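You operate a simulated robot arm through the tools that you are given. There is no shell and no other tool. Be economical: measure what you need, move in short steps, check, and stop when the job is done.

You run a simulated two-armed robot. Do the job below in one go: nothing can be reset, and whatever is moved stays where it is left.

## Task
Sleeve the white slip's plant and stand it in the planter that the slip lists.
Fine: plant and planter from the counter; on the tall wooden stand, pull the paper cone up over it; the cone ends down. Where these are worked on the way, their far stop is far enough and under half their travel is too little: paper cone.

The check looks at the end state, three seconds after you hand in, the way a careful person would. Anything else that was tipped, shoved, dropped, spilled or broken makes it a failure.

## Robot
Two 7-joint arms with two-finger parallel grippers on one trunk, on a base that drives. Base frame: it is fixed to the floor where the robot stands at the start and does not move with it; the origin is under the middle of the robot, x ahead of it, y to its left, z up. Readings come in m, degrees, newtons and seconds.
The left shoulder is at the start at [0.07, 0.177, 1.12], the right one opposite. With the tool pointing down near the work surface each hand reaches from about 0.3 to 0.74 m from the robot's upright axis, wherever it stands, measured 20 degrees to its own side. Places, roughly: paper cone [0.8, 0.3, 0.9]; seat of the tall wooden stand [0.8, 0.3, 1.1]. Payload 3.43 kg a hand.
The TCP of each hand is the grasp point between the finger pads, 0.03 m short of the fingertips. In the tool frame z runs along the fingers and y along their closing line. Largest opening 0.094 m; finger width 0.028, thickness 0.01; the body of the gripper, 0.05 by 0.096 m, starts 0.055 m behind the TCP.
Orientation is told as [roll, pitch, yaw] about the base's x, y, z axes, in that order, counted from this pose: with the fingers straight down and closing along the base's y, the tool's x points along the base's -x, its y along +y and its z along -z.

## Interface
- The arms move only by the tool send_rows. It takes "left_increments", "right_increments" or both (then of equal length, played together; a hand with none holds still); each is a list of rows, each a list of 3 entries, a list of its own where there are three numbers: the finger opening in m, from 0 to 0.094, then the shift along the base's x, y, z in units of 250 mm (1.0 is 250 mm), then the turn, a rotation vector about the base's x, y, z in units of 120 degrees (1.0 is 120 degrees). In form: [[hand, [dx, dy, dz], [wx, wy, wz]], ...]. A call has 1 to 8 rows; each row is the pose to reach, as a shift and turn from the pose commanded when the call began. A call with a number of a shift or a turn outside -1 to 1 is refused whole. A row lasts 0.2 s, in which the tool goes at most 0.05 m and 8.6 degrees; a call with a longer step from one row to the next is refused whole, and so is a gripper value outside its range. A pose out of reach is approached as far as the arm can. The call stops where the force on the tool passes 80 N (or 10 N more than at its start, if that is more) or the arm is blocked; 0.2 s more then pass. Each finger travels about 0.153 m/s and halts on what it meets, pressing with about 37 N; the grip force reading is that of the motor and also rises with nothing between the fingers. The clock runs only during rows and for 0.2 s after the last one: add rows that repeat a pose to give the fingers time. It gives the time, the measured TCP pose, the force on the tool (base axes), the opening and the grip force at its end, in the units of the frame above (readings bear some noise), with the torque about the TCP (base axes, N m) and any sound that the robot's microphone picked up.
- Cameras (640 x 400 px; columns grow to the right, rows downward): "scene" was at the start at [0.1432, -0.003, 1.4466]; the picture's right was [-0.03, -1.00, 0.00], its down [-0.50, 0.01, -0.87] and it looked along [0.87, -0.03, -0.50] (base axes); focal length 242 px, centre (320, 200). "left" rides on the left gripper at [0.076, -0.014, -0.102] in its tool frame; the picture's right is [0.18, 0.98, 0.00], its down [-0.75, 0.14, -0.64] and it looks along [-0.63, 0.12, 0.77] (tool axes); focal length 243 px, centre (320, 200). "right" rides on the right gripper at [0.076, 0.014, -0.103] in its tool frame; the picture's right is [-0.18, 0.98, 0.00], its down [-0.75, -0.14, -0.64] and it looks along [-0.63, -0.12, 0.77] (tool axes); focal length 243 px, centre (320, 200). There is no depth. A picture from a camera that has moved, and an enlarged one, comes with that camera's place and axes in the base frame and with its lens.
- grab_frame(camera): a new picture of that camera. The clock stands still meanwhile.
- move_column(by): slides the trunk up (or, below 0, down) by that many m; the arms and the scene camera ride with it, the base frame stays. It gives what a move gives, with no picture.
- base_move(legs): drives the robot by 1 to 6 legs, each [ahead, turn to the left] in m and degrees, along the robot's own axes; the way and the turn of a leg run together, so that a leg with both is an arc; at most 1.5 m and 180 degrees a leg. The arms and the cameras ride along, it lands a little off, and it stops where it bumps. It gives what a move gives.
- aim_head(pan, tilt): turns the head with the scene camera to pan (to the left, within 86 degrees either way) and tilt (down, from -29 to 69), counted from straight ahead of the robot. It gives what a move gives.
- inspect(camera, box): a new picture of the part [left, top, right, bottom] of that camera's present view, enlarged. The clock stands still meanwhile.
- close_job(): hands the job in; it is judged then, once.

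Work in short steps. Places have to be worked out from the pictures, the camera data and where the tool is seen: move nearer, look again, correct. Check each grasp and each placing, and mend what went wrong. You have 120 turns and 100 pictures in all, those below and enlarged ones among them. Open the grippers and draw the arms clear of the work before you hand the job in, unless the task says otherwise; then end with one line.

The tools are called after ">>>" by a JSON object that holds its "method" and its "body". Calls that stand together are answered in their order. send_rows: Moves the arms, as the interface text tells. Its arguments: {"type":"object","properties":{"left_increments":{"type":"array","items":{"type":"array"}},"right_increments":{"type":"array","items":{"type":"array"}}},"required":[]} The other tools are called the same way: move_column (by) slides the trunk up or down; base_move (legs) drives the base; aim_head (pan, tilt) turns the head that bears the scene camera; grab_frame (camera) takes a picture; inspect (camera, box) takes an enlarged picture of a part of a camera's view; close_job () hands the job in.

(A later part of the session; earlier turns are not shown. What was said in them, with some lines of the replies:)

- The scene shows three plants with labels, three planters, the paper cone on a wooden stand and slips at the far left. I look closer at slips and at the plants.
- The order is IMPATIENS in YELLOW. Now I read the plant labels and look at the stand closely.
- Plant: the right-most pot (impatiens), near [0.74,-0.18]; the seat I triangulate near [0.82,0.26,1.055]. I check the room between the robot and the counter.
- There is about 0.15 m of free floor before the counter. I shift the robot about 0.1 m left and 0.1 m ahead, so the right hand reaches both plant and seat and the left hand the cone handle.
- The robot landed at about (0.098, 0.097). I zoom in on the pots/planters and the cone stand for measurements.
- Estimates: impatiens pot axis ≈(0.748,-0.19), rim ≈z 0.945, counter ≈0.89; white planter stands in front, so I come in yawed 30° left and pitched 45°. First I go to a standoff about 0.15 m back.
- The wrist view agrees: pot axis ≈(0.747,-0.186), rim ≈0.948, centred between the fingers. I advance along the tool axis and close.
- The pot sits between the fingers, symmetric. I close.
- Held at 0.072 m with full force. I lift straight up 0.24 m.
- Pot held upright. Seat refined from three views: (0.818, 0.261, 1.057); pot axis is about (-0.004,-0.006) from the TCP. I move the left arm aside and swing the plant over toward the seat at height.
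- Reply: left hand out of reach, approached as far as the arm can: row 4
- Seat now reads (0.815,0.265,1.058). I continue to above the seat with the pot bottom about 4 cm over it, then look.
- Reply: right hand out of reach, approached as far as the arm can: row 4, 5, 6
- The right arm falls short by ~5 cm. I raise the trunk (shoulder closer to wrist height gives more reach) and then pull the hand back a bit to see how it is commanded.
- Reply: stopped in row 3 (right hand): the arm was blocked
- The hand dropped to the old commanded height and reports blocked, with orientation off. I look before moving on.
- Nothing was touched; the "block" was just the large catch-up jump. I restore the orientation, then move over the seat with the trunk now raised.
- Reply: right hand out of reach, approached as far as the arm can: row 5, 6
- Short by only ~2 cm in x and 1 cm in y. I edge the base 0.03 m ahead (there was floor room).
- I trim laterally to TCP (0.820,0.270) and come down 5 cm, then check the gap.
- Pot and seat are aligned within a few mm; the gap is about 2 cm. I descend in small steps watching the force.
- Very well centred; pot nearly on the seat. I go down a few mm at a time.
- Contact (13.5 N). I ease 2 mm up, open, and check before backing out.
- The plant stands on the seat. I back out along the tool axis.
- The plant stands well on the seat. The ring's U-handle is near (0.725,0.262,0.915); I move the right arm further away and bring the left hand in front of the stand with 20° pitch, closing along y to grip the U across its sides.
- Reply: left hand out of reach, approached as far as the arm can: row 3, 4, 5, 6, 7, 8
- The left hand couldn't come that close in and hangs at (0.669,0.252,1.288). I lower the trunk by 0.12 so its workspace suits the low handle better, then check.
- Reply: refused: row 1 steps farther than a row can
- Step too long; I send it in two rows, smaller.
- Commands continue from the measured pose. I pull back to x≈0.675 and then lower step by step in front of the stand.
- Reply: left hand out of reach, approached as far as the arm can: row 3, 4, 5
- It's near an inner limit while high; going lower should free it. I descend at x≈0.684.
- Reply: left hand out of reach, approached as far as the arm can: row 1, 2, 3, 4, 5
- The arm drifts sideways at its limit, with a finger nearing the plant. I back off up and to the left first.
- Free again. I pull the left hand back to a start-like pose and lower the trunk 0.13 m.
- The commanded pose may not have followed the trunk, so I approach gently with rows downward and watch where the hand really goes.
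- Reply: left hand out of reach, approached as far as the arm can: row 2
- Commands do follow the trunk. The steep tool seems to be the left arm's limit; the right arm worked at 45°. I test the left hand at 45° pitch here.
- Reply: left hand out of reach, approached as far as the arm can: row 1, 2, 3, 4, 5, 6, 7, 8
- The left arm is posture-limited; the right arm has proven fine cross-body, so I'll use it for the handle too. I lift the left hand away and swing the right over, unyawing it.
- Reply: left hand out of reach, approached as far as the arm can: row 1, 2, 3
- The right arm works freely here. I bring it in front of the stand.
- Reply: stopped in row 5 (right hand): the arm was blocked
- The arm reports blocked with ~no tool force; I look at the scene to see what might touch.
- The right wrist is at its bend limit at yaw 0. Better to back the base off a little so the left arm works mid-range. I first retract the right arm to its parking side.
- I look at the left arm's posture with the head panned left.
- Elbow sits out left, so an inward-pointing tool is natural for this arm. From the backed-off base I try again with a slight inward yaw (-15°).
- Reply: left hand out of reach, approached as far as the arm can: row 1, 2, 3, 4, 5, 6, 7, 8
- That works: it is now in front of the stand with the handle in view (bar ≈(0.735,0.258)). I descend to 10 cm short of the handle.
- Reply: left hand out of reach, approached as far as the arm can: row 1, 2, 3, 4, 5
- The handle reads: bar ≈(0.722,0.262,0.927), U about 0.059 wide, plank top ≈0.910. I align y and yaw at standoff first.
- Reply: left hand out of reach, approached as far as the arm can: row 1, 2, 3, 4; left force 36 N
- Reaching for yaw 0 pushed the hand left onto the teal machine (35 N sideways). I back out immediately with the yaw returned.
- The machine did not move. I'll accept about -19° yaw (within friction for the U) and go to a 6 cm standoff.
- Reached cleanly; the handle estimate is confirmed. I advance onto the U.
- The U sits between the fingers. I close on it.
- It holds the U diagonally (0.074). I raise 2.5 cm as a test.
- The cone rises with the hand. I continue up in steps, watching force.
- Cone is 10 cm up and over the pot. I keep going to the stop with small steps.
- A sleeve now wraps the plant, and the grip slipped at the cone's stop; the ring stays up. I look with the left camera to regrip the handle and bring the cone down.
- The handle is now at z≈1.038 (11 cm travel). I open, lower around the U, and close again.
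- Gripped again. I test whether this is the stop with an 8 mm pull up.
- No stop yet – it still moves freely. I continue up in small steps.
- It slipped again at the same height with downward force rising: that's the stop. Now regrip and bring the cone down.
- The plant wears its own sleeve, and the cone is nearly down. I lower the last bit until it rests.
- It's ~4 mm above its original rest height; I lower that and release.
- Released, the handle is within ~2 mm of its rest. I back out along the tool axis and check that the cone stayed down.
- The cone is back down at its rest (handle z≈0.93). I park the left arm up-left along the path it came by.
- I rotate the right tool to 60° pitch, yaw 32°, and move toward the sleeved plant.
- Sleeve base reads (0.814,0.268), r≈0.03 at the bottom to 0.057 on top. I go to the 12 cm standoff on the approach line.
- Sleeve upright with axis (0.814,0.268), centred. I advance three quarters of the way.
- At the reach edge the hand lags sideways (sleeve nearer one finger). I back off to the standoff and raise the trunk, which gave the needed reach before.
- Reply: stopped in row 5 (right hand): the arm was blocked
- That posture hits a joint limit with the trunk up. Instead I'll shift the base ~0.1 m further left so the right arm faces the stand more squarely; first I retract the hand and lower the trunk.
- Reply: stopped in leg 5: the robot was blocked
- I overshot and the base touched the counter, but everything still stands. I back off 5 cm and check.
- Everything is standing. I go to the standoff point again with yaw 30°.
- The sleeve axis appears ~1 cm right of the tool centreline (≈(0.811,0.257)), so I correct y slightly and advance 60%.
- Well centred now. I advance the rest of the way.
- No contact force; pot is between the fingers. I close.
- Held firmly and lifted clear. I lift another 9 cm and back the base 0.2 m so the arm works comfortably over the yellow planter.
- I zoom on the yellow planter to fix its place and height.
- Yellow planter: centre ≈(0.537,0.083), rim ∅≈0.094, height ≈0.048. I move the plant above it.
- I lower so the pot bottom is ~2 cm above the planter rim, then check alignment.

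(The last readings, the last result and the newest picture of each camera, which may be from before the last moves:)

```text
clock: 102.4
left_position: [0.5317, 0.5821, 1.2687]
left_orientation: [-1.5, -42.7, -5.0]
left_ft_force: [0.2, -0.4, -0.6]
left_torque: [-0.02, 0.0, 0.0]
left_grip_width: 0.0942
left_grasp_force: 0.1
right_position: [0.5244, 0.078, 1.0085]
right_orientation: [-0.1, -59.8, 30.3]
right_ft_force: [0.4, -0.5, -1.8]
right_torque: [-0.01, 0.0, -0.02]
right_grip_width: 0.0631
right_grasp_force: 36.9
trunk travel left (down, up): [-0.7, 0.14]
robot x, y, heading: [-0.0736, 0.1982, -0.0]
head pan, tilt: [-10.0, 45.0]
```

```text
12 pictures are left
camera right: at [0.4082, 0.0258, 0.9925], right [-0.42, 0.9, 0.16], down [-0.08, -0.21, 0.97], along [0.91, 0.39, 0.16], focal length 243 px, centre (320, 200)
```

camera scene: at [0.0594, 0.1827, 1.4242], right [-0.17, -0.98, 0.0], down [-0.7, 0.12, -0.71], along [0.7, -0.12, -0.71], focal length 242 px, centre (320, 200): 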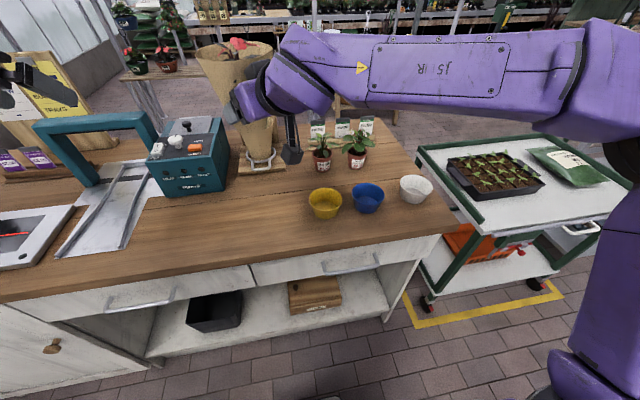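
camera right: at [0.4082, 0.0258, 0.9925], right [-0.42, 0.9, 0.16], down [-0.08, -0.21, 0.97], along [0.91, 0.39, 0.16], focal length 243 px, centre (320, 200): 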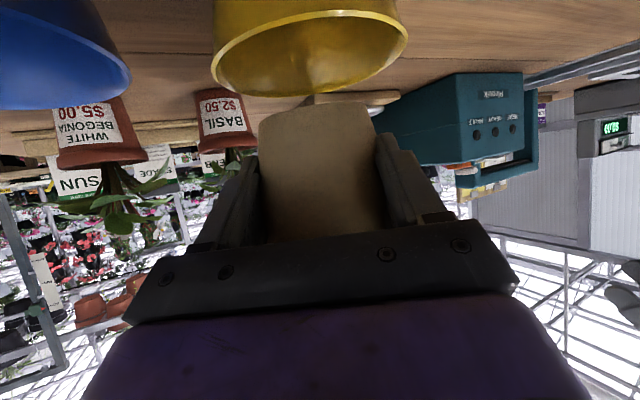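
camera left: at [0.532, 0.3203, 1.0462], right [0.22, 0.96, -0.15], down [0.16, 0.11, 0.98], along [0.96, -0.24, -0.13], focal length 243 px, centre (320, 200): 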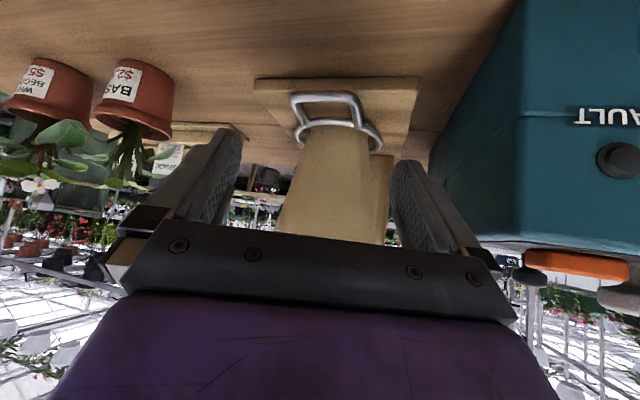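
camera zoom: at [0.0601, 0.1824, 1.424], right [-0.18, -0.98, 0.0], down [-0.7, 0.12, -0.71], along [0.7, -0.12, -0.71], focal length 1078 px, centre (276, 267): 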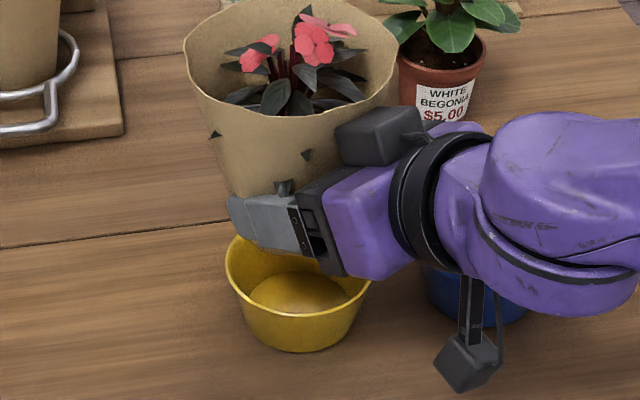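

Wrist view and scene view agree to within a few mm. I trim (-2,-3) mm and lower until the fingers are just above the rim (pot bottom inside the planter).

>>> {"method": "send_rows", "body": {"right_increments": [[0.04, [-0.008, -0.012, -0.04], [0, 0, 0]], [0.04, [-0.008, -0.012, -0.08], [0, 0, 0]], [0.04, [-0.008, -0.012, -0.12], [0, 0, 0]], [0.04, [-0.008, -0.012, -0.14], [0, 0, 0]], [0.04, [-0.008, -0.012, -0.14], [0, 0, 0]]]}}

>>> {"method": "grab_frame", "body": {"camera": "right"}}

>>> {"method": "inspect", "body": {"camera": "scene", "box": [270, 140, 390, 230]}}

```text
clock: 103.6
left_position: [0.53, 0.5828, 1.2696]
left_orientation: [-1.5, -42.7, -5.0]
left_ft_force: [-0.5, -0.3, -0.2]
left_torque: [0.01, -0.03, -0.01]
left_grip_width: 0.094
left_grasp_force: 0.1
right_position: [0.5229, 0.0732, 0.9742]
right_orientation: [-0.1, -60.0, 30.4]
right_ft_force: [0.0, -0.9, 2.5]
right_torque: [-0.1, -0.13, 0.01]
right_grip_width: 0.0634
right_grasp_force: 37.2
trunk travel left (down, up): [-0.7, 0.14]
robot x, y, heading: [-0.0724, 0.1973, -0.4]
head pan, tilt: [-10.0, 45.0]
```

```text
11 pictures are left
camera right: at [0.4059, 0.0218, 0.9595], right [-0.42, 0.9, 0.16], down [-0.08, -0.21, 0.97], along [0.91, 0.39, 0.16], focal length 243 px, centre (320, 200)
```

right: 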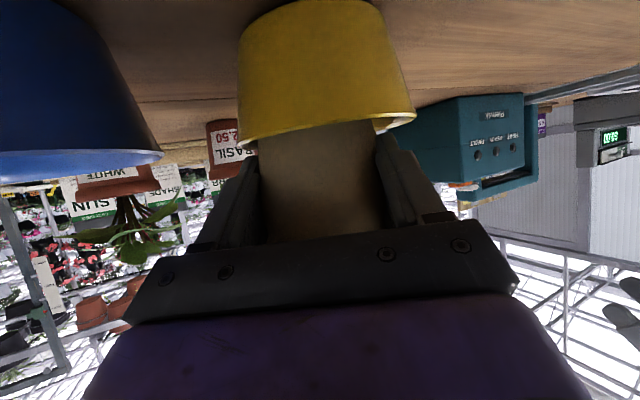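

```text
4.44 times, centred on (330, 185) of scene
camera zoom: at [0.0597, 0.1826, 1.4242], right [-0.18, -0.98, 0.0], down [-0.7, 0.12, -0.71], along [0.7, -0.12, -0.71], focal length 1078 px, centre (276, 267)
```

zoom: 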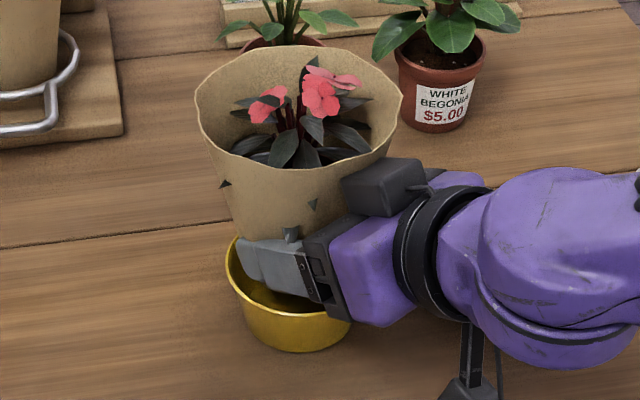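

The pot bottom is inside the planter (slight 2-4 N contact). I trim 2 mm in y, ease up 2 mm and release.

>>> {"method": "send_rows", "body": {"right_increments": [[0.04, [-0.004, 0.01, 0.008], [0, 0, 0]], [0.066, [-0.004, 0.01, 0.008], [0, 0, 0]], [0.072, [-0.004, 0.01, 0.008], [0, 0, 0]], [0.082, [-0.004, 0.01, 0.008], [0, 0, 0]], [0.094, [-0.004, 0.01, 0.008], [0, 0, 0]], [0.094, [-0.004, 0.01, 0.008], [0, 0, 0]]]}}

>>> {"method": "grab_frame", "body": {"camera": "right"}}

>>> {"method": "inspect", "body": {"camera": "scene", "box": [270, 140, 390, 230]}}

```text
clock: 105.0
left_position: [0.5304, 0.5834, 1.2693]
left_orientation: [-1.5, -42.7, -5.0]
left_ft_force: [0.6, -0.2, 0.5]
left_torque: [0.0, 0.01, 0.02]
left_grip_width: 0.0941
left_grasp_force: 0.0
right_position: [0.5214, 0.0757, 0.9771]
right_orientation: [0.0, -59.8, 30.3]
right_ft_force: [0.5, -0.1, 0.5]
right_torque: [0.0, -0.02, 0.03]
right_grip_width: 0.0939
right_grasp_force: 0.0
trunk travel left (down, up): [-0.7, 0.14]
robot x, y, heading: [-0.072, 0.1956, -0.2]
head pan, tilt: [-10.0, 45.0]
```

```text
9 pictures are left
camera right: at [0.4054, 0.0247, 0.9606], right [-0.42, 0.9, 0.16], down [-0.08, -0.21, 0.97], along [0.91, 0.39, 0.16], focal length 243 px, centre (320, 200)
```

right: 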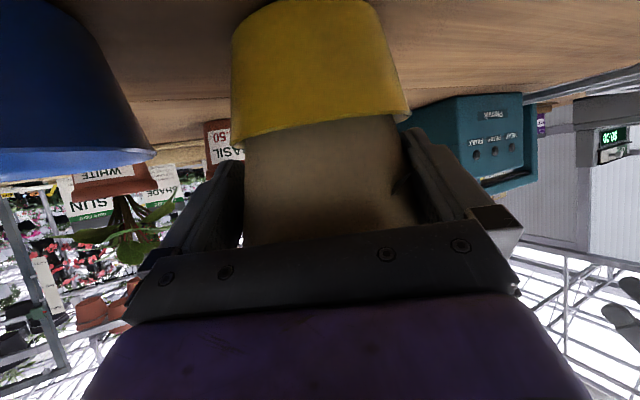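

```text
4.44 times, centred on (330, 185) of scene
camera zoom: at [0.0601, 0.1825, 1.424], right [-0.18, -0.98, 0.0], down [-0.7, 0.12, -0.71], along [0.7, -0.12, -0.71], focal length 1078 px, centre (276, 267)
```

zoom: 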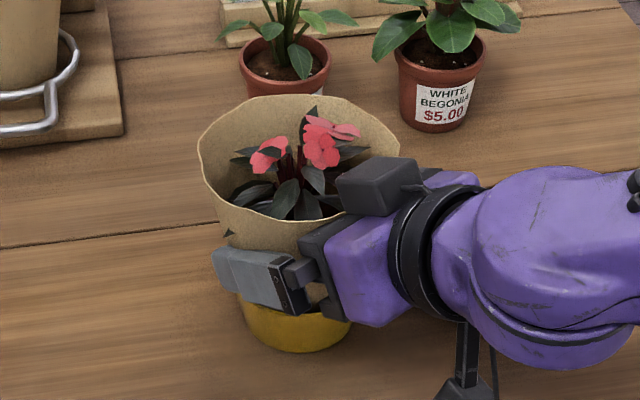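

The sleeved plant dropped upright into the yellow planter. I retreat horizontally first, since the sleeve widens upward.

>>> {"method": "send_rows", "body": {"right_increments": [[0.094, [-0.05, -0.029, 0.0], [0, 0, 0]], [0.094, [-0.12, -0.07, 0.0], [0, 0, 0]], [0.094, [-0.2, -0.115, 0.01], [0, 0, 0]], [0.094, [-0.3, -0.173, 0.03], [0, 0, 0]], [0.094, [-0.36, -0.208, 0.12], [0, 0, 0]], [0.094, [-0.4, -0.23, 0.26], [0, 0, 0]], [0.094, [-0.42, -0.28, 0.42], [0, 0, 0]], [0.094, [-0.42, -0.4, 0.58], [0, 0, 0]]]}}

>>> {"method": "grab_frame", "body": {"camera": "scene"}}

```text
clock: 106.8
left_position: [0.5314, 0.5795, 1.2704]
left_orientation: [-1.3, -42.8, -5.2]
left_ft_force: [0.4, 0.0, 0.0]
left_torque: [0.06, 0.02, 0.03]
left_grip_width: 0.0939
left_grasp_force: 0.1
right_position: [0.4157, -0.025, 1.1189]
right_orientation: [1.4, -60.0, 29.0]
right_ft_force: [-0.3, -1.1, -0.8]
right_torque: [0.01, -0.05, 0.07]
right_grip_width: 0.094
right_grasp_force: 0.2
right hand out of reach, approached as far as the arm can: row 7
trunk travel left (down, up): [-0.7, 0.14]
robot x, y, heading: [-0.0743, 0.1971, -0.4]
head pan, tilt: [-10.0, 45.0]
```

```text
7 pictures are left
camera scene: at [0.0592, 0.1786, 1.4241], right [-0.18, -0.98, 0.0], down [-0.7, 0.13, -0.71], along [0.7, -0.12, -0.71], focal length 242 px, centre (320, 200)
```

scene: 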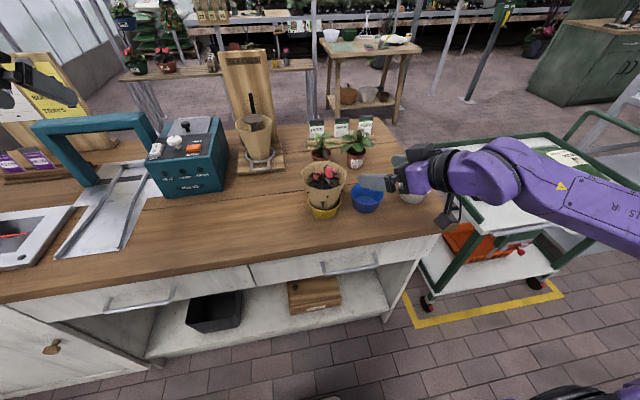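

>>> {"method": "inspect", "body": {"camera": "scene", "box": [220, 110, 450, 250]}}

>>> {"method": "inspect", "body": {"camera": "scene", "box": [220, 90, 300, 180]}}

```text
2.78 times, centred on (335, 180) of scene
camera zoom: at [0.0592, 0.1786, 1.4241], right [-0.18, -0.98, 0.0], down [-0.7, 0.13, -0.71], along [0.7, -0.12, -0.71], focal length 675 px, centre (278, 256)
```

zoom: 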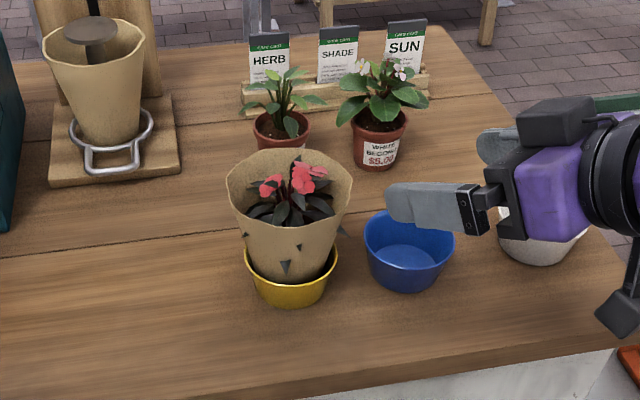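

```text
4.44 times, centred on (260, 135) of scene
camera zoom: at [0.0592, 0.1786, 1.4241], right [-0.18, -0.98, 0.0], down [-0.7, 0.13, -0.71], along [0.7, -0.12, -0.71], focal length 1078 px, centre (587, 489)
```

zoom: 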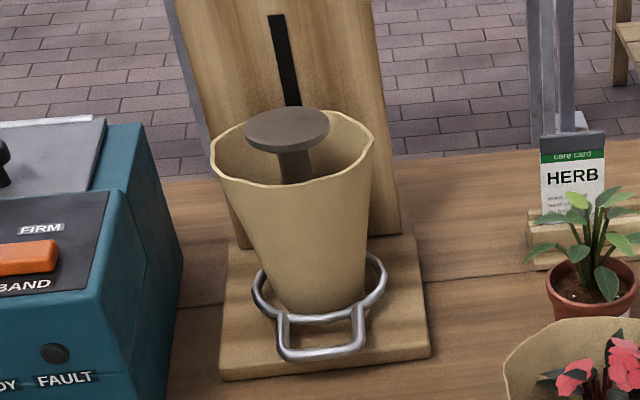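

The sleeved impatiens stands in the yellow planter, the cone is down, and the other items stand. I draw the right arm up and away, then take a last look.

>>> {"method": "send_rows", "body": {"right_increments": [[0.094, [0.0, -0.08, 0.15], [0, 0, 0]], [0.094, [0.0, -0.2, 0.3], [0, 0, 0]], [0.094, [0.0, -0.34, 0.42], [0, 0, 0]], [0.094, [0.0, -0.48, 0.5], [0, 0, 0]], [0.094, [0.0, -0.48, 0.5], [0, 0, 0]]]}}

>>> {"method": "grab_frame", "body": {"camera": "scene"}}

>>> {"method": "inspect", "body": {"camera": "scene", "box": [280, 130, 450, 230]}}

```text
clock: 108.0
left_position: [0.5307, 0.583, 1.2685]
left_orientation: [-1.6, -42.7, -4.9]
left_ft_force: [-0.4, -0.1, 0.3]
left_torque: [-0.06, -0.01, -0.03]
left_grip_width: 0.0939
left_grasp_force: 0.1
right_position: [0.423, -0.031, 1.1982]
right_orientation: [0.2, -59.9, 29.9]
right_ft_force: [0.1, -0.5, -0.9]
right_torque: [-0.01, 0.0, -0.01]
right_grip_width: 0.0938
right_grasp_force: 0.1
right hand out of reach, approached as far as the arm can: row 2, 3, 4, 5
trunk travel left (down, up): [-0.7, 0.14]
robot x, y, heading: [-0.074, 0.2002, -0.3]
head pan, tilt: [-10.0, 45.0]
```

```text
4 pictures are left
camera scene: at [0.0601, 0.1829, 1.4241], right [-0.18, -0.98, 0.0], down [-0.7, 0.12, -0.71], along [0.7, -0.12, -0.71], focal length 242 px, centre (320, 200)
```

scene: 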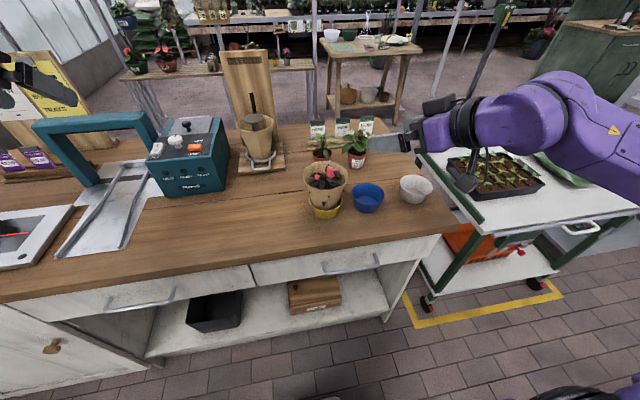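

```text
3.76 times, centred on (365, 180) of scene
camera zoom: at [0.0601, 0.1829, 1.4241], right [-0.18, -0.98, 0.0], down [-0.7, 0.12, -0.71], along [0.7, -0.12, -0.71], focal length 913 px, centre (151, 275)
```

zoom: 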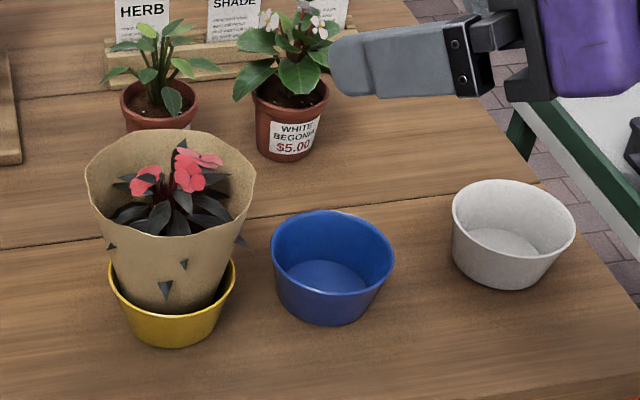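

The sleeved impatiens stands upright in the yellow planter, the cone is down, nothing else is disturbed, and both hands are open and clear. I hand in.

>>> {"method": "close_job", "body": {}}

```text
The job is handed in.
```

The impatiens named on the white slip is sleeved and stands in the yellow planter. The paper cone went up to its stop and is back down, and nothing looks out of place in the last pictures, though a finger pressed the teal machine and the base bumped the counter once along the way.
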